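You operate a simulated robot arm through the tools that you are given. There is no shell and no other tool. Be economical: measure what you need, move in short steps, check, and stop when the job is done.

You are at the controls of a simulated two-armed robot. One attempt, no reset.

## Task
Swap the black coupling on the air bar for the blue one.
Fine: hold the bar with the other hand for the pull; the old coupling goes in the teal drawer, which ends shut.

The check looks at the end state, three seconds after you hand in, the way a careful person would. Anything else that was tipped, shoved, dropped, spilled or broken makes it a failure.

## Robot
Two 6-joint arms with two-finger parallel grippers on one trunk, on a base that drives. Base frame: it is fixed to the floor where the robot stands at the start and does not move with it; the origin is under the middle of the robot, x ahead of it, y to its left, z up. Lengths are in mm, angles in degrees, forces in N, time in s.
The left shoulder is at the start at [60, 187, 1097], the right one opposite. With the tool pointing down near the work surface each hand reaches from about 200 to 620 mm from the robot's upright axis, wherever it stands, measured 20 degrees to its own side. Places, roughly: inside of the teal drawer [600, 200, 600]; nipple of the air bar [500, -100, 800]; teal drawer [500, 200, 600]. Payload 1.57 kg a hand.
The TCP of each hand is the grasp point between the finger pads, 30 mm short of the fingertips. In the tool frame z runs along the fingers and y along their closing line. Largest opening 110 mm; finger width 24, thickness 12; the body of the gripper, 48 by 112 mm, starts 78 mm behind the TCP.
Orientation is told as [roll, pitch, yaw] about the base's x, y, z axes, in that order, counted from this pose: with the fingers straight down and closing along the base's y, the tool's x points along the base's -x, its y along +y and its z along -z.

## Interface
- The arms move only by the tool drive_tool. It takes "left_commands", "right_commands" or both (then of equal length, played together; a hand with none holds still); each is a list that holds one entry, the list of rows, each a list of 7 numbers: the shift along the tool's x, y, z in m, then the turn, a rotation vector about the tool's x, y, z in degrees, then the finger opening in m, from 0 to 0.11. In form: [[[x, y, z, rx, ry, rz, hand], ...]]. A call has 1 to 20 rows; each row shifts and turns the commanded pose from where the row before left it, along the tool's axes as they then stand. Rows are played at 5 a second. More than 50 mm and 8.6 degrees between two rows, or a gripper value outside its range, and nothing of the call is played. Where a pose cannot be reached the arm comes as near as it can. A force on the tool above 60 N (or 10 N above the force at the start of the call, whichever is more), or a blocked arm, ends the call early, and 0.2 s more pass. Each finger travels about 153 mm/s and halts on what it meets, pressing with about 31 N; the grip force reading is that of the motor and also rises with nothing between the fingers. The clock runs only during rows and for 0.2 s after the last one: add rows that do not move to give the fingers time. The reply holds the time, the measured pose of the TCP, the force on the tool along the base axes, the opening and the grip force, in the units named above and with some noise, with the torque about the TCP (base axes, N m) and any sound that the robot's microphone picked up, and new pictures: "views" is both (left out), scene, wrist or none (wrist: the cameras of the hands that moved).
- Cameras (640 x 400 px; columns grow to the right, rows downward): "scene" is now at [3.4, 12.4, 1624.6]; the picture's right is [0.19, -0.98, 0.00], its down [-0.87, -0.17, -0.47] and it looks along [0.46, 0.09, -0.88] (base axes); focal length 261 px, centre (320, 200). "left" rides on the left gripper at [70, -16, -141] in its tool frame; the picture's right is [0.23, 0.97, 0.00], its down [-0.86, 0.20, -0.48] and it looks along [-0.47, 0.11, 0.88] (tool axes); focal length 222 px, centre (320, 200). "right" rides on the right gripper at [70, 16, -141] in its tool frame; the picture's right is [-0.23, 0.97, 0.00], its down [-0.86, -0.20, -0.48] and it looks along [-0.47, -0.11, 0.88] (tool axes); focal length 222 px, centre (320, 200). There is no depth. A picture from a camera that has moved, and an enlarged one, comes with that camera's place and axes in the base frame and with its lens.
- move_column(by): slides the trunk up (or, below 0, down) by that many mm; the arms and the scene camera ride with it, the base frame stays. It gives what a move gives, with no picture.
- drive_base(legs): drives the robot by 1 to 6 legs, each [ahead, left, turn to the left] in mm, mm and degrees, along the robot's own axes; the way and the turn of a leg run together, so that a leg with both is an arc; at most 1500 mm and 180 degrees a leg. The arms and the cameras ride along, it lands a little off, and it stops where it bumps. It gives what a move gives, and a new picture of the scene camera.
- pan_tilt(pan, tilt): turns the head with the scene camera to pan (to the left, within 86 degrees either way) and tilt (down, from -29 to 69), counted from straight ahead of the robot. It gives what a move gives, and a new picture of the scene camera.
- enlarge(camera, box): a new picture of the part [left, top, right, bottom] of that camera's present view, enlarged. It takes no simulated time.
- job_done(): hands the job in; it is judged then, once.

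Work in short steps. Places have to be worked out from the pictures, the camera data and where the tool is seen: move nearer, look again, correct. Check each grasp and each placing, and mend what went wrong. You have 120 turns and 260 pictures in all, those below and enlarged ones among them. Open the grippers and draw the arms clear of the work before you hand the job in, unless the task says otherwise; then end with one line.

The tools are called after "Emit:" as name(argument=value, ...) on one line, values as JSON. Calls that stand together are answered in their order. drive_tool: Moves the arms, as the interface text tells. Its arguments: {"type":"object","properties":{"left_commands":{"type":"array"},"right_commands":{"type":"array"},"views":{"type":"string","enum":["both","scene","wrist","none"]}},"required":[]} The other tools are called the same way: move_column (by) slides the trunk up or down; drive_base (legs) drives the base; pan_tilt (pan, tilt) turns the head that bears the scene camera; enlarge (camera, box) takes an enlarged picture of a part of a camera's view; job_done () hands the job in.

At the start:

```text
t: 0.0
left_eef_pos: [493.9, 206.8, 1107.1]
left_tcp_rot: [0.0, -0.1, 0.1]
left_contact_force: [0.5, -0.5, -1.1]
left_moment: [0.04, -0.02, -0.01]
left_width: 109.8
left_grip_force: 0.0
right_eef_pos: [431.5, -183.9, 1138.5]
right_tcp_rot: [0.0, 0.0, 0.0]
right_contact_force: [-0.4, -0.3, -0.8]
right_moment: [-0.04, -0.01, -0.01]
right_width: 109.9
right_grip_force: 0.0
trunk travel left (down, up): [-725.0, 265.0]
robot x, y, heading: [0.8, 1.2, 0.1]
head pan, tilt: [11.2, 62.0]
```

scene: 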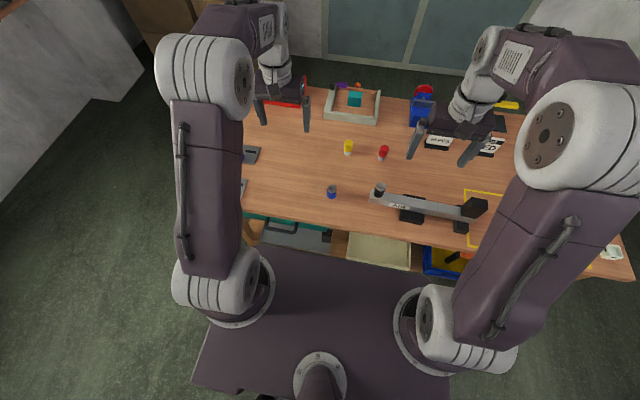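
right: 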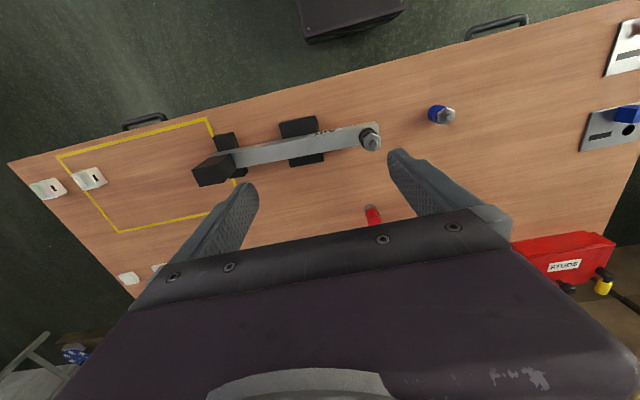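
left: 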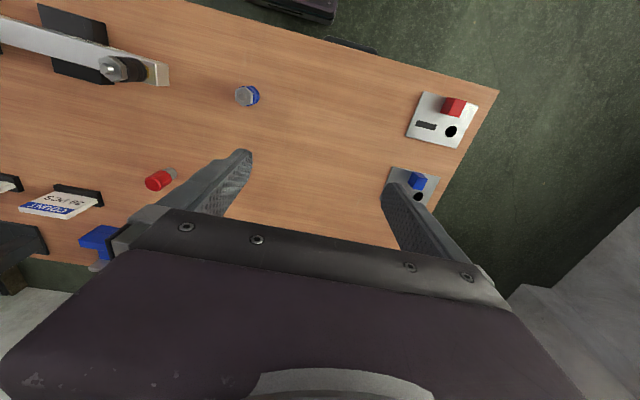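

I start by looking closer at the bar, the couplings, and the drawer.

Emit:
enlarge(camera="scene", box=[230, 80, 530, 280])

Emit:
enlarge(camera="right", box=[180, 80, 500, 240])

Emit:
enlarge(camera="left", box=[0, 0, 320, 200])

```text
2.00 times, centred on (380, 180) of scene
camera zoom: at [3.4, 12.4, 1624.6], right [0.19, -0.98, 0.0], down [-0.87, -0.17, -0.47], along [0.46, 0.09, -0.88], focal length 522 px, centre (200, 240)
```

zoom: 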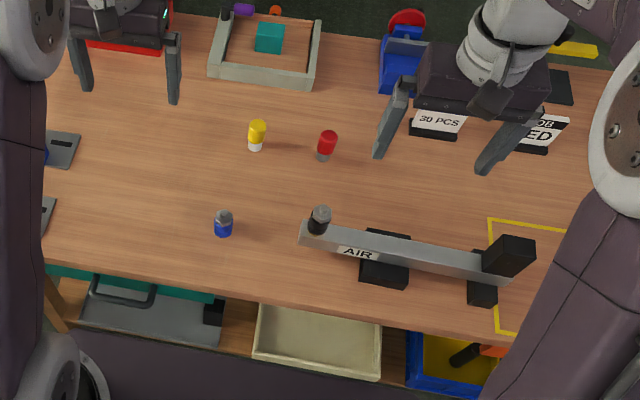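

```text
2.00 times, centred on (340, 160) of right
camera zoom: at [360.3, -169.0, 1279.6], right [0.23, 0.97, 0.0], down [0.86, -0.2, 0.48], along [0.47, -0.11, -0.88], focal length 444 px, centre (280, 280)
```

zoom: 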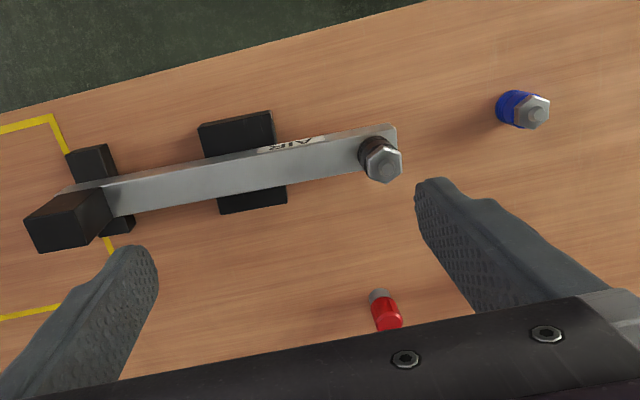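

```text
2.00 times, centred on (160, 100) of left
camera zoom: at [422.8, 190.2, 1249.1], right [-0.23, 0.97, 0.0], down [0.86, 0.2, 0.48], along [0.47, 0.11, -0.88], focal length 444 px, centre (640, 400)
```

zoom: 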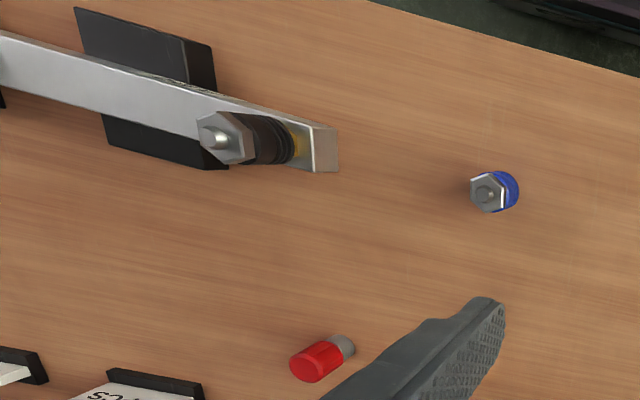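

The black coupling stands near [515,-105,815] and the blue near [477,63,780]. I turn the head toward the drawer to understand it.

Emit:
pan_tilt(pan=30, tilt=66)

Emit:
enlarge(camera="scene", box=[220, 140, 460, 300])

```text
t: 0.8
left_eef_pos: [493.1, 207.0, 1107.7]
left_tcp_rot: [0.1, 0.0, 0.0]
left_contact_force: [-0.1, -0.2, 0.0]
left_moment: [0.02, -0.03, 0.0]
left_width: 110.0
left_grip_force: 0.0
right_eef_pos: [429.9, -183.2, 1137.2]
right_tcp_rot: [0.0, 0.1, 0.1]
right_contact_force: [0.3, 0.1, -0.1]
right_moment: [-0.01, 0.0, 0.02]
right_width: 110.0
right_grip_force: 0.0
trunk travel left (down, up): [-725.0, 265.0]
robot x, y, heading: [-2.1, 0.3, 0.2]
head pan, tilt: [30.0, 66.0]
camera scene: at [-8.2, 29.5, 1620.3], right [0.5, -0.87, 0.0], down [-0.79, -0.46, -0.41], along [0.35, 0.2, -0.91], focal length 261 px, centre (320, 200)
```

scene: 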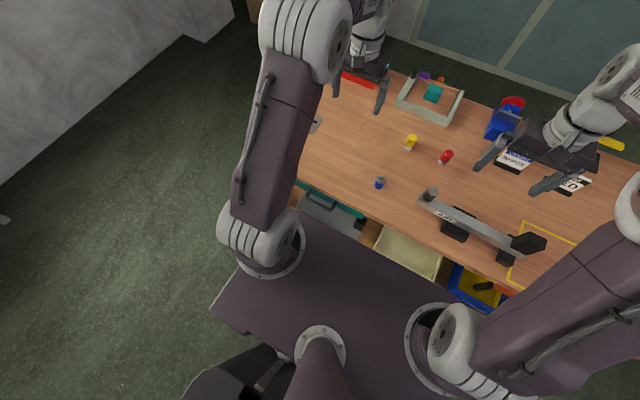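

```text
2.50 times, centred on (340, 220) of scene
camera zoom: at [-8.2, 29.5, 1620.3], right [0.5, -0.87, 0.0], down [-0.79, -0.46, -0.41], along [0.35, 0.2, -0.91], focal length 652 px, centre (270, 150)
```

zoom: 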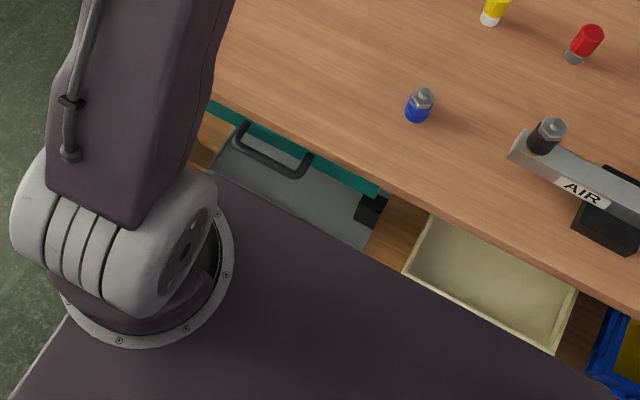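

I back off to see the drawer front properly.

Emit:
drive_base(legs=[[-450, 0, 0]])

Emit:
pan_tilt(pan=12, tilt=50)

Emit:
enlarge(camera="scene", box=[200, 120, 440, 270])

```text
t: 3.5
left_eef_pos: [51.3, 205.8, 1107.3]
left_tcp_rot: [0.1, 0.0, 0.0]
left_contact_force: [0.1, -1.1, -0.8]
left_moment: [0.01, -0.01, 0.01]
left_width: 109.9
left_grip_force: 0.1
right_eef_pos: [-12.1, -184.8, 1137.7]
right_tcp_rot: [0.0, 0.2, -0.1]
right_contact_force: [0.5, 0.0, -0.1]
right_moment: [0.0, -0.02, 0.02]
right_width: 109.8
right_grip_force: 0.0
trunk travel left (down, up): [-725.0, 265.0]
robot x, y, heading: [-444.2, -0.1, 0.2]
head pan, tilt: [30.0, 66.0]
camera scene: at [-449.7, 30.1, 1620.3], right [0.5, -0.87, 0.0], down [-0.79, -0.46, -0.41], along [0.35, 0.2, -0.91], focal length 261 px, centre (320, 200)
```

scene: 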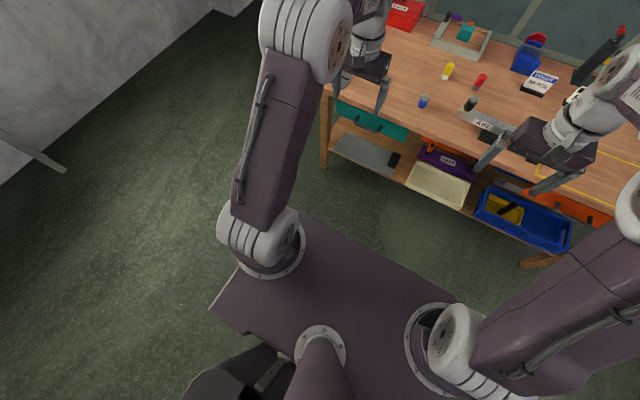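

```text
t: 4.3
left_eef_pos: [50.4, 207.9, 1108.0]
left_tcp_rot: [0.0, 0.0, -0.1]
left_contact_force: [0.1, -0.2, 0.2]
left_moment: [0.0, -0.01, 0.0]
left_width: 110.0
left_grip_force: 0.1
right_eef_pos: [-12.9, -185.4, 1137.6]
right_tcp_rot: [0.0, -0.1, -0.1]
right_contact_force: [-0.1, 0.8, -0.7]
right_moment: [0.0, 0.0, -0.02]
right_width: 110.0
right_grip_force: 0.1
trunk travel left (down, up): [-725.0, 265.0]
robot x, y, heading: [-442.8, 0.8, -0.3]
head pan, tilt: [12.0, 50.0]
camera scene: at [-427.6, 16.4, 1639.4], right [0.21, -0.98, 0.0], down [-0.75, -0.16, -0.64], along [0.63, 0.13, -0.77], focal length 261 px, centre (320, 200)
```

scene: 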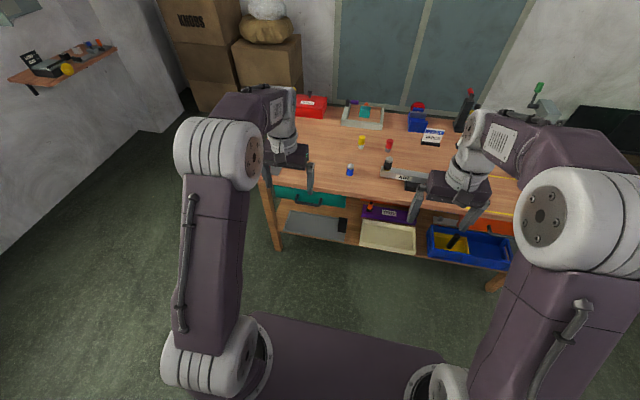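

```text
2.67 times, centred on (320, 195) of scene
camera zoom: at [-427.6, 16.4, 1639.4], right [0.21, -0.98, 0.0], down [-0.75, -0.16, -0.64], along [0.63, 0.13, -0.77], focal length 695 px, centre (320, 213)
```

zoom: 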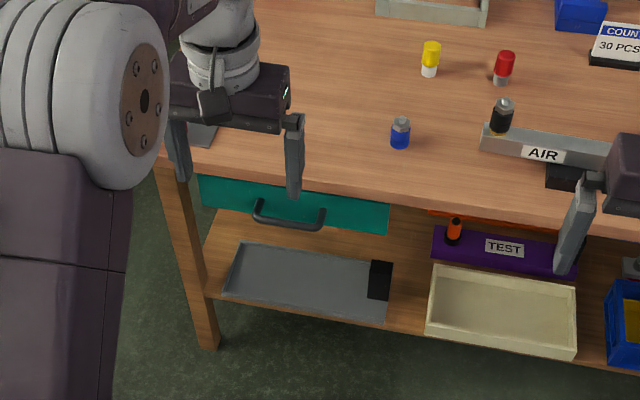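

The teal drawer is shut just under the top, with an arch handle near [352,236,650]. I lower the trunk to get a level approach, and look again.

Emit:
move_column(by=-350)

Emit:
pan_tilt(pan=14, tilt=35)

Emit:
enlarge(camera="scene", box=[220, 120, 460, 270])

```text
t: 7.7
left_eef_pos: [51.7, 206.9, 757.3]
left_tcp_rot: [0.0, -0.1, -0.1]
left_contact_force: [-0.1, -0.8, -0.7]
left_moment: [0.0, -0.01, 0.03]
left_width: 110.3
left_grip_force: 0.0
right_eef_pos: [-12.3, -185.3, 787.8]
right_tcp_rot: [0.0, 0.0, -0.1]
right_contact_force: [-0.1, 0.6, 0.6]
right_moment: [-0.02, -0.02, 0.01]
right_width: 109.8
right_grip_force: 0.1
trunk travel left (down, up): [-375.0, 615.0]
robot x, y, heading: [-442.4, -0.2, 0.0]
head pan, tilt: [12.0, 50.0]
```

```text
t: 8.5
left_eef_pos: [50.9, 206.9, 757.7]
left_tcp_rot: [0.0, 0.0, -0.1]
left_contact_force: [0.4, -0.2, -0.7]
left_moment: [-0.02, 0.0, 0.0]
left_width: 110.0
left_grip_force: 0.0
right_eef_pos: [-11.7, -184.1, 786.8]
right_tcp_rot: [0.0, 0.0, -0.1]
right_contact_force: [-0.4, -0.1, -0.5]
right_moment: [0.01, 0.01, 0.0]
right_width: 110.0
right_grip_force: 0.0
trunk travel left (down, up): [-375.0, 615.0]
robot x, y, heading: [-443.2, 2.1, -0.1]
head pan, tilt: [14.0, 35.0]
camera scene: at [-416.9, 21.6, 1311.1], right [0.24, -0.97, 0.0], down [-0.56, -0.14, -0.82], along [0.79, 0.2, -0.57], focal length 261 px, centre (320, 200)
```

scene: 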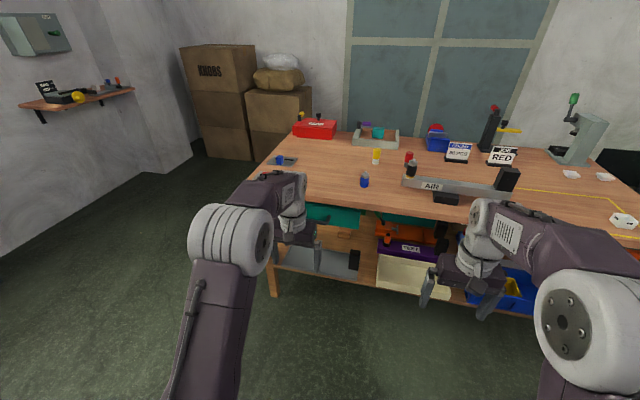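

```text
2.67 times, centred on (340, 195) of scene
camera zoom: at [-416.9, 21.6, 1311.1], right [0.24, -0.97, 0.0], down [-0.56, -0.14, -0.82], along [0.79, 0.2, -0.57], focal length 695 px, centre (267, 213)
```

zoom: 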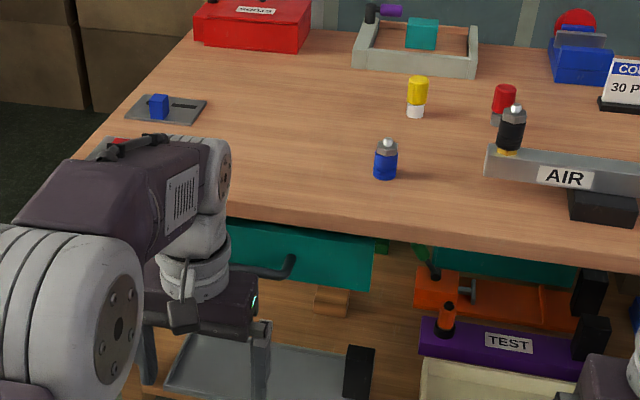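

The drawer front and handle are clear. I tip the left hand so its fingers point ahead (pitch −90).

Emit:
drive_tool(left_commands=[[[0, 0, 0, 0, -8.2, 0, 0.08], [0, 0, 0, 0, -8.2, 0, 0.08], [0, 0, 0, 0, -8.2, 0, 0.08], [0, 0, 0, 0, -8.2, 0, 0.08], [0, 0, 0, 0, -8.2, 0, 0.08], [0, 0, 0, 0, -8.2, 0, 0.08], [0, 0, 0, 0, -8.2, 0, 0.08], [0, 0, 0, 0, -8.2, 0, 0.08], [0, 0, 0, 0, -8.2, 0, 0.08], [0, 0, 0, 0, -8.2, 0, 0.08], [0, 0, 0, 0, -8, 0, 0.08]]], views="scene")

```text
t: 10.9
left_eef_pos: [58.2, 201.2, 935.4]
left_tcp_rot: [-0.7, -88.5, 0.7]
left_contact_force: [-0.5, 0.0, -0.6]
left_moment: [-0.01, 0.02, 0.0]
left_width: 80.0
left_grip_force: 0.1
left hand out of reach, approached as far as the arm can: row 5, 8, 9, 10, 11
right_eef_pos: [-14.0, -184.4, 787.4]
right_tcp_rot: [-0.1, 0.0, 0.0]
right_contact_force: [0.0, -0.5, 0.4]
right_moment: [0.01, 0.03, 0.01]
right_width: 109.8
right_grip_force: 0.1
trunk travel left (down, up): [-375.0, 615.0]
robot x, y, heading: [-440.4, 2.4, -0.0]
head pan, tilt: [14.0, 35.0]
camera scene: at [-418.1, 21.3, 1311.2], right [0.24, -0.97, 0.0], down [-0.56, -0.14, -0.82], along [0.8, 0.2, -0.57], focal length 261 px, centre (320, 200)
```

scene: 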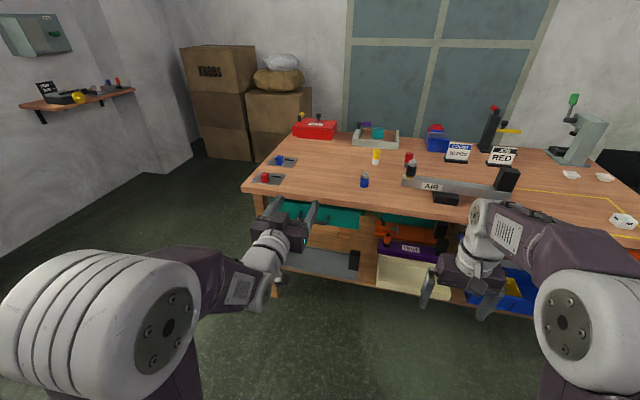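

Orientation reached, though the pose was too near and rose to z 935. I roll the hand 90° while extending forward.

Emit:
drive_tool(left_commands=[[[0, 0, 0.02, 0, 0, 8.2, 0.08], [0, 0, 0.02, 0, 0, 8.2, 0.08], [0, 0, 0.02, 0, 0, 8.2, 0.08], [0, 0, 0.02, 0, 0, 8.2, 0.08], [0, 0, 0.02, 0, 0, 8.2, 0.08], [0, 0, 0.02, 0, 0, 8.2, 0.08], [0, 0, 0.01, 0, 0, 8.2, 0.08], [0, 0, 0.01, 0, 0, 8.2, 0.08], [0, 0, 0.01, 0, 0, 8.2, 0.08], [0, 0, 0.01, 0, 0, 8.2, 0.08], [0, 0, 0, 0, 0, 8, 0.08]]], views="both")

```text
t: 13.3
left_eef_pos: [220.9, 200.8, 941.1]
left_tcp_rot: [90.0, 0.2, -90.1]
left_contact_force: [0.7, 0.7, 0.7]
left_moment: [0.04, -0.01, -0.03]
left_width: 80.2
left_grip_force: 0.0
left hand out of reach, approached as far as the arm can: row 1
right_eef_pos: [-12.8, -184.1, 786.4]
right_tcp_rot: [0.0, 0.0, -0.1]
right_contact_force: [-0.6, -0.1, -0.4]
right_moment: [0.02, 0.05, -0.02]
right_width: 109.7
right_grip_force: 0.1
trunk travel left (down, up): [-375.0, 615.0]
robot x, y, heading: [-442.5, 1.2, -0.2]
head pan, tilt: [14.0, 35.0]
camera scene: at [-417.1, 21.6, 1311.2], right [0.24, -0.97, 0.0], down [-0.56, -0.14, -0.82], along [0.8, 0.2, -0.57], focal length 261 px, centre (320, 200)
camera left: at [78.2, 270.1, 925.4], right [0.0, 0.23, 0.97], down [-0.48, -0.85, 0.2], along [0.88, -0.47, 0.11], focal length 222 px, centre (320, 200)
```

scene: 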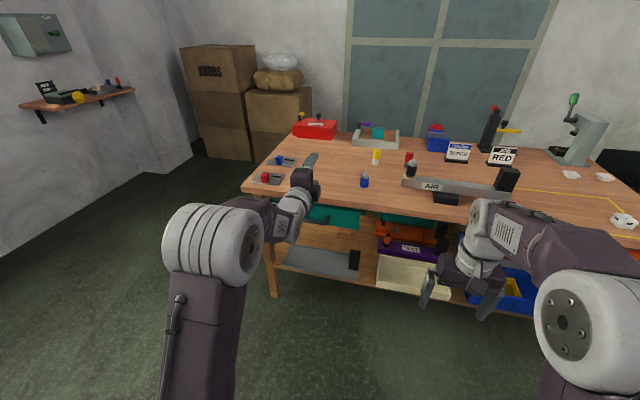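
left: 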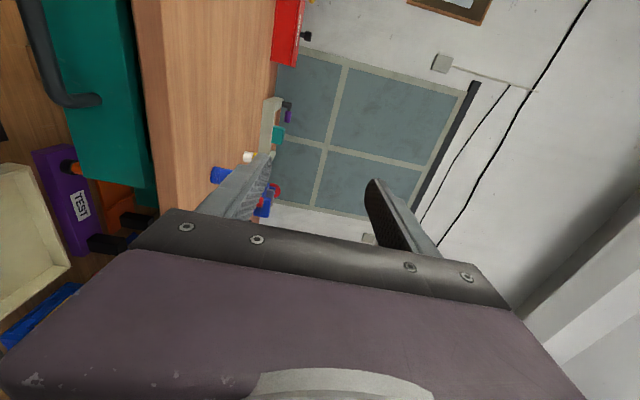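

Now tool x/y/z are base +y/+z/+x. I bring the hand to handle height by lowering arm and trunk.

Emit:
drive_tool(left_commands=[[[0.01, -0.04, 0, 0, 0, 0, 0.06], [0.01, -0.04, 0, 0, 0, 0, 0.06], [0.01, -0.04, 0, 0, 0, 0, 0.06], [0.005, -0.03, 0, 0, 0, 0, 0.06]]], views="none")

Emit:
move_column(by=-140)

Emit:
pan_tilt(pan=16, tilt=30)

Emit:
enlarge(camera="left", box=[100, 0, 500, 250])

Emit:
enlarge(camera="scene", box=[220, 100, 400, 220])

```text
t: 14.3
left_eef_pos: [263.3, 238.0, 824.6]
left_tcp_rot: [89.6, 0.1, -90.1]
left_contact_force: [0.4, 0.6, 0.6]
left_moment: [-0.02, -0.01, 0.0]
left_width: 60.0
left_grip_force: 0.0
left hand out of reach, approached as far as the arm can: row 2, 3, 4
right_eef_pos: [-11.5, -184.5, 786.4]
right_tcp_rot: [-0.1, 0.0, -0.1]
right_contact_force: [0.0, 0.4, -0.7]
right_moment: [0.03, 0.01, 0.0]
right_width: 110.0
right_grip_force: 0.0
trunk travel left (down, up): [-375.0, 615.0]
robot x, y, heading: [-443.7, -1.0, -0.1]
head pan, tilt: [14.0, 35.0]
```

```text
t: 16.0
left_eef_pos: [262.9, 237.5, 687.5]
left_tcp_rot: [89.8, 0.0, -90.1]
left_contact_force: [-0.3, -0.4, -0.1]
left_moment: [-0.02, 0.02, -0.03]
left_width: 59.8
left_grip_force: 0.0
right_eef_pos: [-12.6, -184.4, 647.8]
right_tcp_rot: [-0.1, 0.1, -0.1]
right_contact_force: [0.1, 0.3, -0.3]
right_moment: [-0.03, -0.02, -0.02]
right_width: 110.2
right_grip_force: 0.1
trunk travel left (down, up): [-235.0, 755.0]
robot x, y, heading: [-440.2, -0.9, -0.3]
head pan, tilt: [14.0, 35.0]
```

```text
t: 16.6
left_eef_pos: [263.2, 238.0, 686.7]
left_tcp_rot: [89.6, 0.0, -90.0]
left_contact_force: [-0.4, -0.3, -0.3]
left_moment: [0.01, 0.03, -0.02]
left_width: 59.9
left_grip_force: 0.0
right_eef_pos: [-12.2, -184.1, 647.1]
right_tcp_rot: [-0.1, 0.0, 0.0]
right_contact_force: [0.0, -0.1, 0.3]
right_moment: [-0.01, 0.03, -0.01]
right_width: 109.8
right_grip_force: 0.0
trunk travel left (down, up): [-235.0, 755.0]
robot x, y, heading: [-440.6, 1.2, -0.1]
head pan, tilt: [16.0, 30.0]
camera scene: at [-415.4, 25.2, 1179.0], right [0.27, -0.96, 0.0], down [-0.48, -0.14, -0.87], along [0.83, 0.24, -0.5], focal length 261 px, centre (320, 200)
```

scene: 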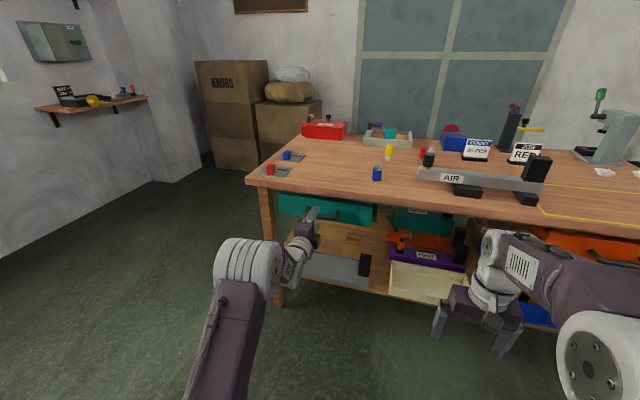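

```text
1.60 times, centred on (300, 125) of left
camera zoom: at [120.6, 306.8, 671.3], right [0.01, 0.23, 0.97], down [-0.48, -0.85, 0.2], along [0.88, -0.47, 0.1], focal length 355 px, centre (352, 320)
```

zoom: 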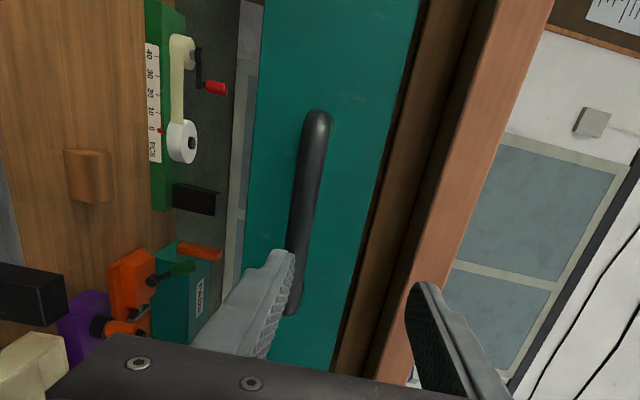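

```text
3.33 times, centred on (310, 160) of scene
camera zoom: at [-415.4, 25.2, 1179.0], right [0.27, -0.96, 0.0], down [-0.48, -0.14, -0.87], along [0.83, 0.24, -0.5], focal length 869 px, centre (353, 333)
```

zoom: 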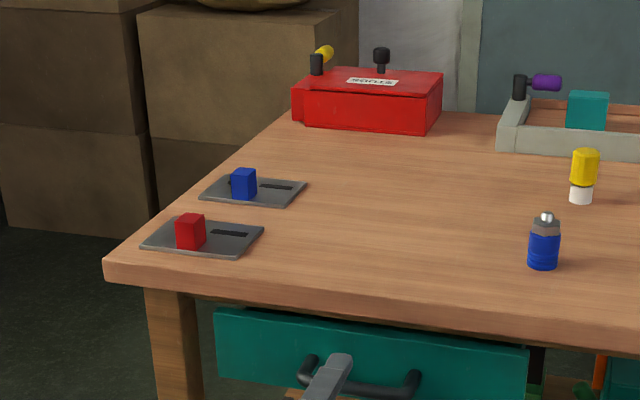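

Handle bar is at z≈652, y 182–306. I lower 35 mm and check before advancing.

Emit:
drive_tool(left_commands=[[[0.003, -0.018, 0, 0, 0, 0, 0.06], [0.003, -0.017, 0, 0, 0, 0, 0.06], [0, 0, 0, 0, 0, 0, 0.06]]], views="wrist")

```text
t: 17.4
left_eef_pos: [278.1, 243.3, 660.4]
left_tcp_rot: [89.6, 0.1, -90.1]
left_contact_force: [-0.8, 0.0, -0.2]
left_moment: [-0.01, 0.01, -0.01]
left_width: 60.0
left_grip_force: 0.1
left hand out of reach, approached as far as the arm can: row 1, 2
right_eef_pos: [-11.9, -184.4, 646.9]
right_tcp_rot: [0.1, 0.1, 0.0]
right_contact_force: [-0.5, 0.1, 0.0]
right_moment: [0.02, 0.02, -0.01]
right_width: 109.8
right_grip_force: 0.1
trunk travel left (down, up): [-235.0, 755.0]
robot x, y, heading: [-445.3, -1.1, -0.2]
head pan, tilt: [16.0, 30.0]
camera left: at [135.1, 313.1, 645.6], right [0.01, 0.23, 0.97], down [-0.48, -0.85, 0.2], along [0.88, -0.47, 0.1], focal length 222 px, centre (320, 200)
```

left: 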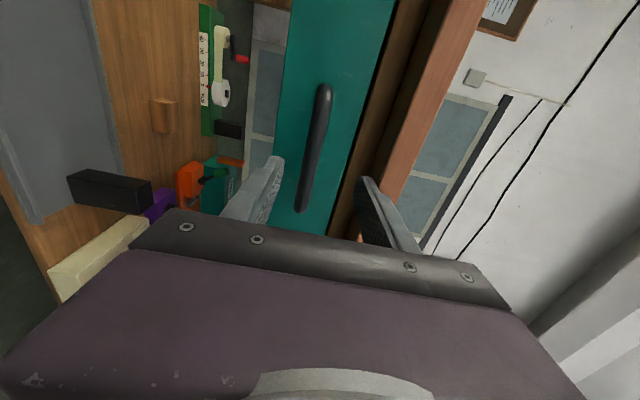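

The bar lies between the fingers, but the arm is at its near limit. I raise the hand relative to the trunk and lower the trunk to gain pull room.

Emit:
drive_tool(left_commands=[[[0, 0.036, -0.01, 0, 0, 0, 0.06], [0, 0.036, -0.01, 0, 0, 0, 0.06], [0, 0, 0, 0, 0, 0, 0.06]]], views="none")

Emit:
move_column(by=-80)

Emit:
enlarge(camera="left", box=[200, 50, 440, 200])

```text
t: 18.2
left_eef_pos: [258.9, 244.3, 731.2]
left_tcp_rot: [89.7, -0.1, -90.1]
left_contact_force: [0.2, -0.7, 0.5]
left_moment: [-0.01, -0.01, -0.03]
left_width: 60.2
left_grip_force: 0.1
right_eef_pos: [-12.3, -185.2, 647.3]
right_tcp_rot: [0.1, 0.0, -0.1]
right_contact_force: [-0.2, -0.2, -0.3]
right_moment: [0.0, 0.0, 0.02]
right_width: 110.0
right_grip_force: 0.1
trunk travel left (down, up): [-235.0, 755.0]
robot x, y, heading: [-441.0, -2.7, 0.2]
head pan, tilt: [16.0, 30.0]
```

```text
t: 19.4
left_eef_pos: [258.3, 245.2, 652.6]
left_tcp_rot: [89.7, -0.1, -90.1]
left_contact_force: [0.0, -0.4, 0.1]
left_moment: [0.04, 0.03, 0.0]
left_width: 59.9
left_grip_force: 0.0
right_eef_pos: [-12.2, -185.2, 567.4]
right_tcp_rot: [0.0, 0.1, -0.1]
right_contact_force: [0.4, 0.6, 0.2]
right_moment: [0.01, 0.02, -0.01]
right_width: 110.0
right_grip_force: 0.0
trunk travel left (down, up): [-155.0, 835.0]
robot x, y, heading: [-441.9, 0.3, -0.2]
head pan, tilt: [16.0, 30.0]
```

```text
2.67 times, centred on (320, 125) of left
camera zoom: at [116.2, 314.4, 637.2], right [0.01, 0.23, 0.97], down [-0.48, -0.85, 0.2], along [0.88, -0.47, 0.1], focal length 592 px, centre (320, 400)
```

zoom: 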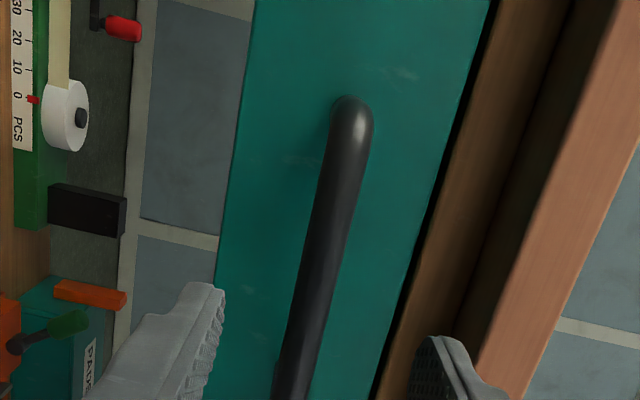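

Height is right; I advance in small rows toward the bar.

Emit:
drive_tool(left_commands=[[[0, 0, 0.02, 0, 0, 0, 0.06], [0, 0, 0.02, 0, 0, 0, 0.06], [0, 0, 0.02, 0, 0, 0, 0.06], [0, 0, 0.01, 0, 0, 0, 0.06], [0, 0, 0, 0, 0, 0, 0.06]]], views="wrist")

```text
t: 20.6
left_eef_pos: [328.9, 243.3, 651.1]
left_tcp_rot: [89.7, -0.1, -90.1]
left_contact_force: [-0.4, 0.0, 1.2]
left_moment: [-0.02, 0.02, 0.01]
left_width: 60.2
left_grip_force: 0.0
right_eef_pos: [-12.2, -185.3, 566.6]
right_tcp_rot: [0.0, 0.1, -0.1]
right_contact_force: [0.5, 0.0, 0.0]
right_moment: [0.02, 0.01, 0.01]
right_width: 110.1
right_grip_force: 0.1
trunk travel left (down, up): [-155.0, 835.0]
robot x, y, heading: [-438.7, -2.5, -0.0]
head pan, tilt: [16.0, 30.0]
camera left: at [186.3, 313.4, 636.2], right [0.01, 0.23, 0.97], down [-0.48, -0.85, 0.2], along [0.88, -0.47, 0.1], focal length 222 px, centre (320, 200)
```

left: 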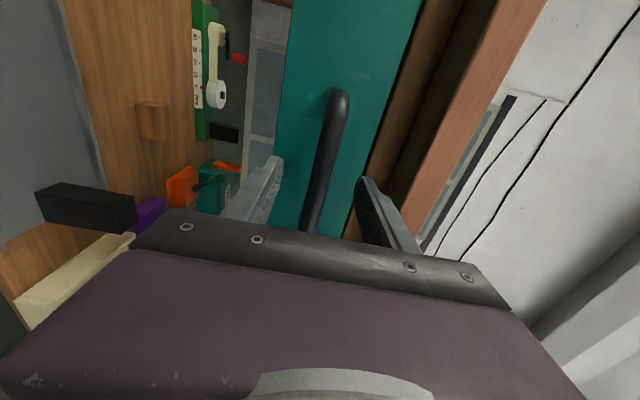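

Bar should be about 20 mm ahead of TCP. I advance 16 mm more and close gently.

Emit:
drive_tool(left_commands=[[[0, 0, 0.008, 0, 0, 0, 0.06], [0, 0, 0.008, 0, 0, 0, 0.06], [0, 0, 0, 0, 0, 0, 0.04], [0, 0, 0, 0, 0, 0, 0.02], [0, 0, 0, 0, 0, 0, 0.005], [0, 0, 0, 0, 0, 0, 0.005]]], views="wrist")

```text
t: 22.0
left_eef_pos: [345.1, 245.0, 650.0]
left_tcp_rot: [89.6, 0.0, -90.2]
left_contact_force: [-0.4, -0.6, -2.3]
left_moment: [0.0, 0.02, 0.08]
left_width: 15.6
left_grip_force: 31.1
right_eef_pos: [-12.3, -183.5, 566.9]
right_tcp_rot: [0.1, 0.0, -0.1]
right_contact_force: [0.9, -0.3, 0.3]
right_moment: [-0.03, -0.02, 0.04]
right_width: 110.0
right_grip_force: 0.1
trunk travel left (down, up): [-155.0, 835.0]
robot x, y, heading: [-441.7, -0.3, -0.3]
head pan, tilt: [16.0, 30.0]
camera left: at [202.6, 313.7, 635.4], right [0.01, 0.23, 0.97], down [-0.48, -0.85, 0.2], along [0.88, -0.47, 0.1], focal length 222 px, centre (320, 200)
```

left: 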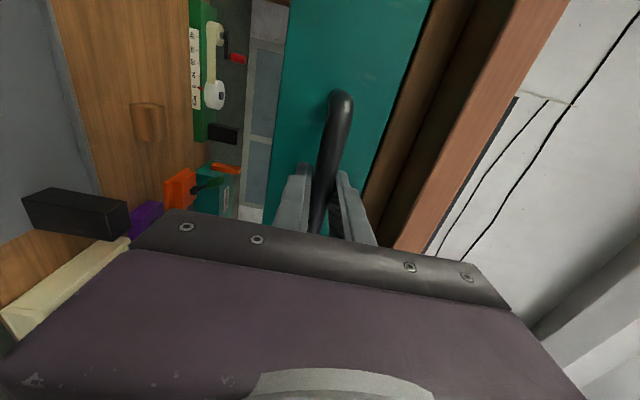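

Gripped the bar (15.6 mm, 31 N). I pull straight back.

Emit:
drive_tool(left_commands=[[[0, 0, -0.015, 0, 0, 0, 0.0], [0, 0, -0.015, 0, 0, 0, 0.0], [0, 0, -0.015, 0, 0, 0, 0.0], [0, 0, -0.015, 0, 0, 0, 0.0], [0, 0, -0.015, 0, 0, 0, 0.0], [0, 0, -0.015, 0, 0, 0, 0.0], [0, 0, -0.015, 0, 0, 0, 0.0], [0, 0, -0.015, 0, 0, 0, 0.0]]], views="both")

```text
t: 23.8
left_eef_pos: [224.4, 245.2, 650.8]
left_tcp_rot: [89.5, -0.1, -90.2]
left_contact_force: [-0.6, -6.1, -10.6]
left_moment: [-0.11, 0.02, -0.94]
left_width: 15.7
left_grip_force: 31.3
right_eef_pos: [-12.2, -184.8, 566.7]
right_tcp_rot: [0.0, 0.2, -0.1]
right_contact_force: [0.2, 0.3, 0.9]
right_moment: [0.0, -0.01, 0.02]
right_width: 110.0
right_grip_force: 0.2
trunk travel left (down, up): [-155.0, 835.0]
robot x, y, heading: [-439.5, 3.0, -0.2]
head pan, tilt: [16.0, 30.0]
camera scene: at [-413.9, 25.0, 1098.9], right [0.27, -0.96, 0.0], down [-0.48, -0.14, -0.87], along [0.83, 0.24, -0.5], focal length 261 px, centre (320, 200)
camera left: at [82.7, 314.0, 635.9], right [0.01, 0.23, 0.97], down [-0.48, -0.85, 0.2], along [0.88, -0.47, 0.1], focal length 222 px, centre (320, 200)
```

scene: 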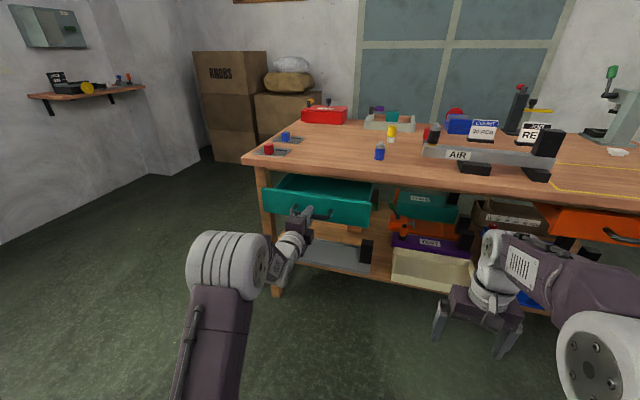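
left: 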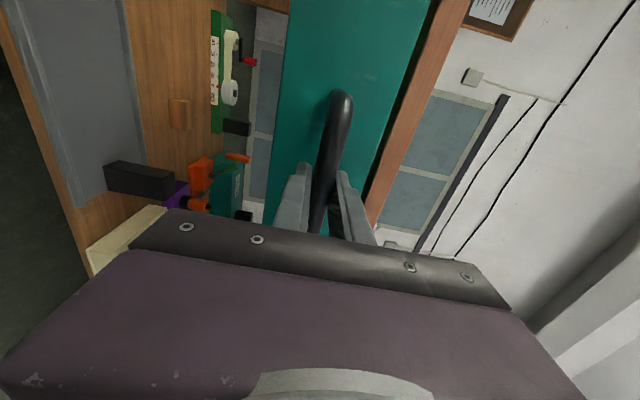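

Drawer came out 120 mm. I open it a bit more by driving the base back 50 mm with the grip kept.

Emit:
drive_base(legs=[[-50, 0, 0]])

Emit:
drive_tool(left_commands=[[[0, 0, 0, 0, 0, 0, 0.03], [0, 0, 0, 0, 0, 0, 0.06], [0, 0, -0.02, 0, 0, 0, 0.06], [0, 0, -0.03, 0, 0, 0, 0.06], [0, 0.02, -0.03, 0, 0, 0, 0.06]]], views="scene")

```text
t: 24.7
left_eef_pos: [176.6, 244.0, 650.4]
left_tcp_rot: [89.4, 0.0, -90.1]
left_contact_force: [-0.8, -12.9, -14.8]
left_moment: [-0.1, 0.0, -0.28]
left_width: 15.5
left_grip_force: 31.5
right_eef_pos: [-59.5, -183.8, 565.6]
right_tcp_rot: [0.0, 0.1, -0.1]
right_contact_force: [-0.9, 0.0, -0.7]
right_moment: [0.02, -0.01, -0.02]
right_width: 109.9
right_grip_force: 0.2
trunk travel left (down, up): [-155.0, 835.0]
robot x, y, heading: [-492.9, 1.2, 0.2]
head pan, tilt: [16.0, 30.0]
camera scene: at [-462.7, 24.5, 1098.9], right [0.27, -0.96, 0.0], down [-0.48, -0.14, -0.87], along [0.83, 0.24, -0.5], focal length 261 px, centre (320, 200)
```

scene: 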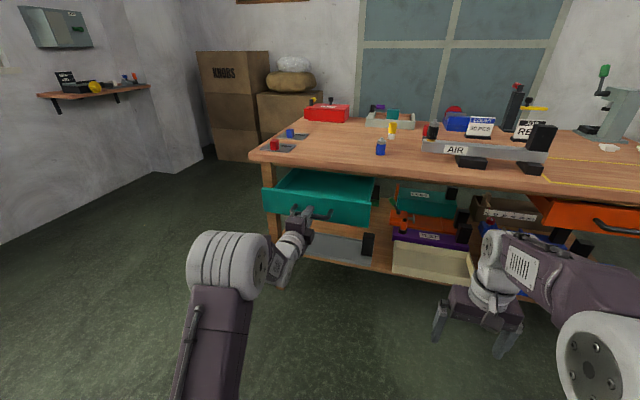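

```text
t: 25.9
left_eef_pos: [109.7, 245.7, 692.1]
left_tcp_rot: [89.3, 0.0, -90.0]
left_contact_force: [0.1, 0.5, -0.6]
left_moment: [-0.03, 0.01, 0.01]
left_width: 60.0
left_grip_force: 0.2
left hand out of reach, approached as far as the arm can: row 3, 4
right_eef_pos: [-61.7, -185.4, 568.6]
right_tcp_rot: [0.0, 0.1, -0.1]
right_contact_force: [0.7, 0.0, -0.6]
right_moment: [0.01, 0.0, 0.03]
right_width: 110.1
right_grip_force: 0.0
trunk travel left (down, up): [-155.0, 835.0]
robot x, y, heading: [-492.9, -1.2, -0.2]
head pan, tilt: [16.0, 30.0]
camera scene: at [-464.8, 25.2, 1099.0], right [0.27, -0.96, 0.0], down [-0.48, -0.14, -0.87], along [0.83, 0.24, -0.5], focal length 261 px, centre (320, 200)
```

scene: 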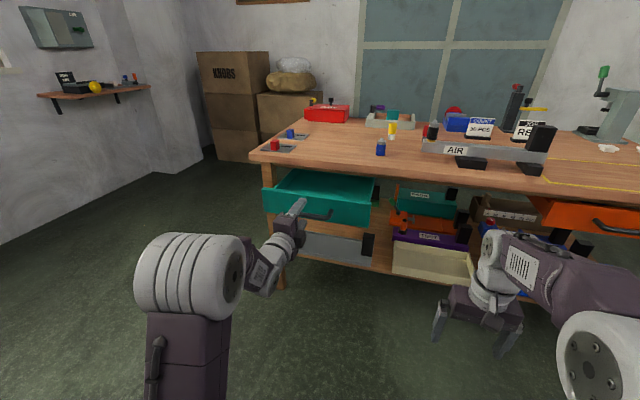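

Drawer is open ~165 mm and released. I raise the trunk back to start height, then return the hand to pointing down.

Emit:
move_column(by=570)

Emit:
drive_tool(left_commands=[[[0, 0, 0.005, 0, 0, -8.2, 0.08], [0, 0, 0.005, 0, 0, -8.2, 0.08], [0, 0, 0.005, 0, 0, -8.2, 0.08], [0, 0, 0.005, 0, 0, -8.2, 0.08], [0, 0, 0.005, 0, 0, -8.2, 0.08], [0, 0, 0.005, 0, 0, -8.2, 0.08], [0, 0, 0.005, 0, 0, -8.2, 0.08], [0, 0, 0.005, 0, 0, -8.2, 0.08], [0, 0, 0.005, 0, 0, -8.2, 0.08], [0, 0, 0.005, 0, 0, -8.2, 0.08], [0, 0, 0, 0, 0, -8, 0.08]]], views="none")

Emit:
drive_tool(left_commands=[[[0, 0, 0, 0, 8.2, 0, 0.08], [0, 0, 0, 0, 8.2, 0, 0.08], [0, 0, 0, 0, 8.2, 0, 0.08], [0, 0, 0, 0, 8.2, 0, 0.08], [0, 0, 0, 0, 8.2, 0, 0.08], [0, 0, 0, 0, 8.2, 0, 0.08], [0, 0, 0, 0, 8.2, 0, 0.08], [0, 0, 0, 0, 8.2, 0, 0.08], [0, 0, 0, 0, 8.2, 0, 0.08], [0, 0, 0, 0, 8.2, 0, 0.08], [0, 0, 0, 0, 8, 0, 0.08]]], views="scene")

```text
refused: 570 is not a number from -400 to 400
```

```text
t: 28.3
left_eef_pos: [158.9, 244.2, 692.6]
left_tcp_rot: [-17.4, -89.5, 17.2]
left_contact_force: [0.3, 0.1, 1.0]
left_moment: [0.02, 0.02, 0.02]
left_width: 80.1
left_grip_force: 0.1
right_eef_pos: [-61.8, -184.2, 566.4]
right_tcp_rot: [0.0, 0.1, -0.1]
right_contact_force: [0.5, 0.7, 0.7]
right_moment: [0.0, 0.0, -0.01]
right_width: 110.1
right_grip_force: 0.1
trunk travel left (down, up): [-155.0, 835.0]
robot x, y, heading: [-493.0, 1.5, -0.1]
head pan, tilt: [16.0, 30.0]
```

```text
t: 30.7
left_eef_pos: [103.8, 275.6, 635.8]
left_tcp_rot: [-4.8, -29.5, -2.4]
left_contact_force: [-0.1, -0.3, -0.1]
left_moment: [-0.01, -0.01, 0.02]
left_width: 80.3
left_grip_force: 0.1
left hand out of reach, approached as far as the arm can: row 4, 6, 7, 8, 9, 10, 11
right_eef_pos: [-61.5, -185.0, 566.9]
right_tcp_rot: [-0.1, 0.0, -0.1]
right_contact_force: [0.4, -0.1, 0.1]
right_moment: [0.0, 0.0, 0.01]
right_width: 110.2
right_grip_force: 0.1
trunk travel left (down, up): [-155.0, 835.0]
robot x, y, heading: [-489.9, -0.1, -0.2]
head pan, tilt: [16.0, 30.0]
camera scene: at [-464.6, 25.2, 1099.0], right [0.27, -0.96, 0.0], down [-0.48, -0.14, -0.87], along [0.83, 0.24, -0.5], focal length 261 px, centre (320, 200)
```

scene: 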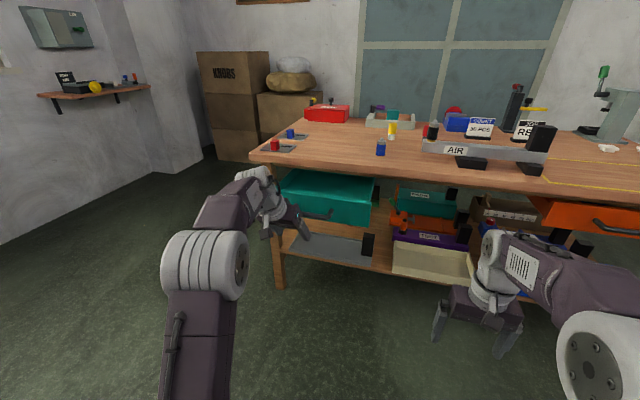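

No contact occurred; the arm just lacked room low down. I raise the trunk in two moves, then finish levelling the hand.

Emit:
move_column(by=400)

Emit:
move_column(by=170)

Emit:
drive_tool(left_commands=[[[0, 0, -0.02, 0, 7.5, 0, 0.08], [0, 0, -0.02, 0, 7.5, 0, 0.08], [0, 0, -0.02, 0, 7.5, 0, 0.08], [0, 0, 0, 4, 7, 0, 0.08]]], views="scene")

```text
t: 34.6
left_eef_pos: [104.7, 274.6, 1035.4]
left_tcp_rot: [-4.8, -29.5, -2.5]
left_contact_force: [0.7, 0.4, 0.2]
left_moment: [-0.03, -0.02, 0.0]
left_width: 80.0
left_grip_force: 0.1
right_eef_pos: [-61.8, -183.8, 967.2]
right_tcp_rot: [0.0, 0.0, -0.1]
right_contact_force: [-0.1, -0.2, 0.5]
right_moment: [0.03, -0.01, 0.0]
right_width: 109.9
right_grip_force: 0.0
trunk travel left (down, up): [-555.0, 435.0]
robot x, y, heading: [-490.3, 3.9, -0.3]
head pan, tilt: [16.0, 30.0]
```

```text
t: 36.5
left_eef_pos: [103.2, 273.8, 1204.9]
left_tcp_rot: [-4.9, -29.5, -2.3]
left_contact_force: [-0.6, -0.4, 0.1]
left_moment: [-0.01, 0.0, 0.0]
left_width: 79.7
left_grip_force: 0.0
right_eef_pos: [-61.3, -184.4, 1137.0]
right_tcp_rot: [0.0, -0.1, -0.1]
right_contact_force: [-0.1, -0.6, 0.1]
right_moment: [0.02, 0.0, 0.0]
right_width: 109.9
right_grip_force: 0.0
trunk travel left (down, up): [-725.0, 265.0]
robot x, y, heading: [-488.0, -1.2, -0.1]
head pan, tilt: [16.0, 30.0]
```

```text
t: 37.5
left_eef_pos: [18.6, 254.6, 1122.2]
left_tcp_rot: [-9.9, -14.9, -4.1]
left_contact_force: [0.9, 1.0, 0.0]
left_moment: [0.01, -0.02, -0.01]
left_width: 80.0
left_grip_force: 0.0
left hand out of reach, approached as far as the arm can: row 1, 2, 3, 4
right_eef_pos: [-61.7, -184.4, 1137.3]
right_tcp_rot: [0.0, 0.0, -0.1]
right_contact_force: [-0.2, 0.1, -0.3]
right_moment: [-0.01, 0.02, 0.03]
right_width: 110.2
right_grip_force: 0.0
trunk travel left (down, up): [-725.0, 265.0]
robot x, y, heading: [-490.9, 1.2, 0.2]
head pan, tilt: [16.0, 30.0]
camera scene: at [-463.6, 25.3, 1669.0], right [0.27, -0.96, 0.0], down [-0.48, -0.14, -0.87], along [0.83, 0.24, -0.5], focal length 261 px, centre (320, 200)
```

scene: 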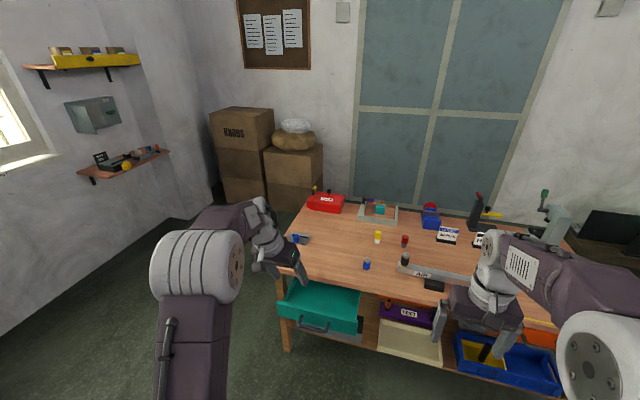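

I level the left hand's orientation.

Emit:
drive_tool(left_commands=[[[0, 0, 0, -5, 6, -1, 0.08], [0, 0, 0, -5, 6, -2, 0.08], [0, 0, 0, 0, 3, -1, 0.08], [0, 0, 0, 0, 0, 0, 0.08]]], views="none")

Emit:
pan_tilt(pan=0, tilt=60)

```text
t: 38.5
left_eef_pos: [-3.4, 251.7, 1092.0]
left_tcp_rot: [-10.6, -9.5, -3.5]
left_contact_force: [-0.3, 0.4, 0.2]
left_moment: [0.0, -0.01, -0.01]
left_width: 80.2
left_grip_force: 0.2
left hand out of reach, approached as far as the arm can: row 1, 2, 3
right_eef_pos: [-61.1, -185.0, 1137.3]
right_tcp_rot: [0.0, -0.1, -0.1]
right_contact_force: [-0.1, -0.8, -0.1]
right_moment: [-0.02, 0.01, 0.02]
right_width: 110.1
right_grip_force: 0.1
trunk travel left (down, up): [-725.0, 265.0]
robot x, y, heading: [-491.8, 0.3, -0.0]
head pan, tilt: [16.0, 30.0]
```

```text
t: 39.4
left_eef_pos: [-4.0, 251.7, 1092.4]
left_tcp_rot: [-10.6, -9.5, -3.5]
left_contact_force: [-0.5, -0.9, 0.8]
left_moment: [-0.02, 0.01, -0.01]
left_width: 80.1
left_grip_force: 0.1
right_eef_pos: [-61.5, -184.0, 1136.5]
right_tcp_rot: [0.0, 0.0, -0.1]
right_contact_force: [-0.6, 0.0, 0.4]
right_moment: [0.02, -0.02, -0.03]
right_width: 110.0
right_grip_force: 0.1
trunk travel left (down, up): [-725.0, 265.0]
robot x, y, heading: [-494.4, 2.3, -0.3]
head pan, tilt: [0.0, 60.0]
camera scene: at [-484.8, 0.4, 1627.0], right [0.0, -1.0, 0.0], down [-0.87, 0.0, -0.5], along [0.5, 0.0, -0.87], focal length 261 px, centre (320, 200)
```

scene: 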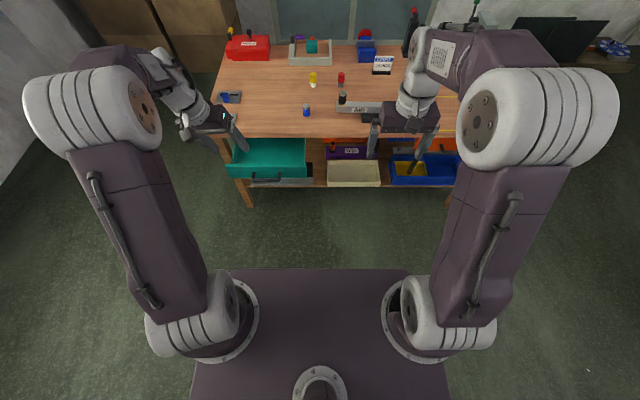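

The arm is at its outer reach; I bring it inward and level again.

Emit:
drive_tool(left_commands=[[[0.03, -0.02, 0, 0, 0, 0, 0.08], [0.03, -0.02, 0, -4, 4, 0, 0.08], [0, 0, 0, -4, 4, -2, 0.08], [0, 0, 0, -3, 2, -1, 0.08], [0, 0, 0, 0, 0, 0, 0.08]]], views="none")

```text
t: 40.6
left_eef_pos: [-78.1, 216.4, 1065.9]
left_tcp_rot: [-9.3, -7.2, -3.9]
left_contact_force: [0.1, 0.9, 0.4]
left_moment: [0.04, -0.03, -0.02]
left_width: 80.0
left_grip_force: 0.1
left hand out of reach, approached as far as the arm can: row 2, 3, 4
right_eef_pos: [-62.2, -184.1, 1136.0]
right_tcp_rot: [0.1, 0.0, -0.2]
right_contact_force: [0.0, 0.0, 0.1]
right_moment: [0.0, -0.01, 0.02]
right_width: 110.0
right_grip_force: 0.0
trunk travel left (down, up): [-725.0, 265.0]
robot x, y, heading: [-492.6, -1.8, -0.3]
head pan, tilt: [0.0, 60.0]
```

It's probably easier lower; I descend 120 mm while levelling.

Emit:
drive_tool(left_commands=[[[0, 0, 0.04, 0, 0, 0, 0.08], [0, 0, 0.04, 0, 0, 0, 0.08], [0, 0, 0.04, -4, 3, -2, 0.08], [0, 0, 0, -5, 4, -2, 0.08], [0, 0, 0, 0, 0, 0, 0.08]]], views="scene")

```text
t: 41.8
left_eef_pos: [-66.6, 196.1, 945.1]
left_tcp_rot: [-6.0, -4.2, -2.3]
left_contact_force: [0.4, -0.1, -0.1]
left_moment: [0.02, 0.02, 0.04]
left_width: 80.0
left_grip_force: 0.0
left hand out of reach, approached as far as the arm can: row 3, 4
right_eef_pos: [-61.4, -184.0, 1136.9]
right_tcp_rot: [-0.1, 0.0, -0.1]
right_contact_force: [0.1, 0.8, 0.4]
right_moment: [-0.01, 0.0, 0.01]
right_width: 109.9
right_grip_force: 0.1
trunk travel left (down, up): [-725.0, 265.0]
robot x, y, heading: [-490.9, 3.6, 0.1]
head pan, tilt: [0.0, 60.0]
camera scene: at [-485.0, 0.4, 1626.9], right [0.0, -1.0, 0.0], down [-0.87, 0.0, -0.5], along [0.5, 0.0, -0.87], focal length 261 px, centre (320, 200)
```

scene: 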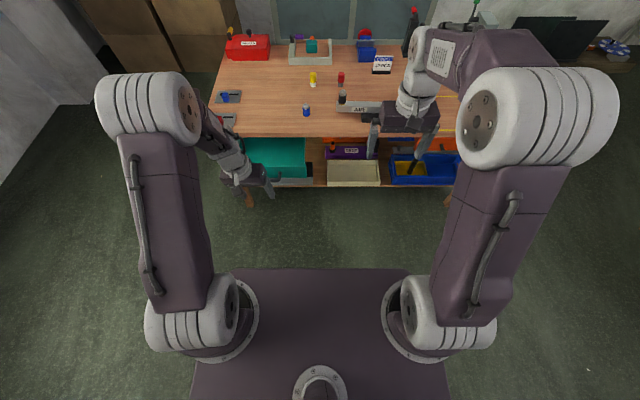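

Tilt shrinks as the hand goes lower (wrist in another branch). I go down another 100 mm to see if it levels.

Emit:
drive_tool(left_commands=[[[0, 0, 0.04, -2, 1, -1, 0.08], [0, 0, 0.04, -2, 2, -1, 0.08], [0, 0, 0.02, -2, 1, 0, 0.08], [0, 0, 0, 0, 0, 0, 0.08]]], views="none")

```text
t: 42.8
left_eef_pos: [-75.7, 188.9, 868.9]
left_tcp_rot: [-3.8, -2.4, -0.6]
left_contact_force: [-0.1, 0.3, -0.2]
left_moment: [-0.01, -0.02, -0.03]
left_width: 79.9
left_grip_force: 0.2
left hand out of reach, approached as far as the arm can: row 1, 2, 3
right_eef_pos: [-62.0, -183.1, 1137.3]
right_tcp_rot: [0.0, 0.0, -0.1]
right_contact_force: [-0.6, 0.1, -0.5]
right_moment: [0.02, 0.03, -0.01]
right_width: 110.1
right_grip_force: 0.2
trunk travel left (down, up): [-725.0, 265.0]
robot x, y, heading: [-492.2, 1.8, -0.2]
head pan, tilt: [0.0, 60.0]
```

I test whether a yaw turn frees the remaining tilt.

Emit:
drive_tool(left_commands=[[[0, 0, 0, 0, 0, 8, 0.08], [0, 0, 0, 0, 0, 8, 0.08], [0, 0, 0, -2, 1, 8, 0.08], [0, 0, 0, -2, 1, 0, 0.08], [0, 0, 0, 0, 0, 0, 0.08]]], views="none")

```text
t: 44.0
left_eef_pos: [-87.2, 191.1, 861.7]
left_tcp_rot: [-1.3, -3.5, -24.8]
left_contact_force: [-0.7, 0.5, -0.5]
left_moment: [0.02, 0.0, 0.0]
left_width: 80.0
left_grip_force: 0.0
left hand out of reach, approached as far as the arm can: row 3, 4
right_eef_pos: [-61.4, -184.0, 1137.1]
right_tcp_rot: [0.0, 0.1, -0.1]
right_contact_force: [0.0, 0.4, -0.1]
right_moment: [0.04, -0.02, 0.02]
right_width: 109.9
right_grip_force: 0.0
trunk travel left (down, up): [-725.0, 265.0]
robot x, y, heading: [-492.6, 0.2, -0.1]
head pan, tilt: [0.0, 60.0]
```

I look at both arms' wrist shapes to compare branches.

Emit:
enlarge(camera="scene", box=[60, 20, 600, 360])

```text
1.18 times, centred on (330, 190) of scene
camera zoom: at [-484.7, 0.3, 1626.9], right [0.0, -1.0, 0.0], down [-0.87, 0.0, -0.5], along [0.5, 0.0, -0.87], focal length 307 px, centre (308, 212)
```

zoom: 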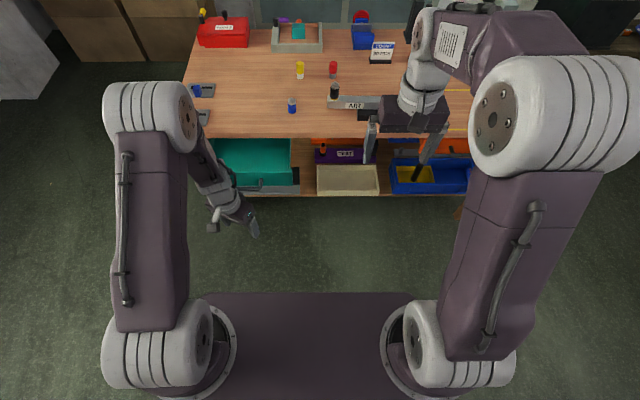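

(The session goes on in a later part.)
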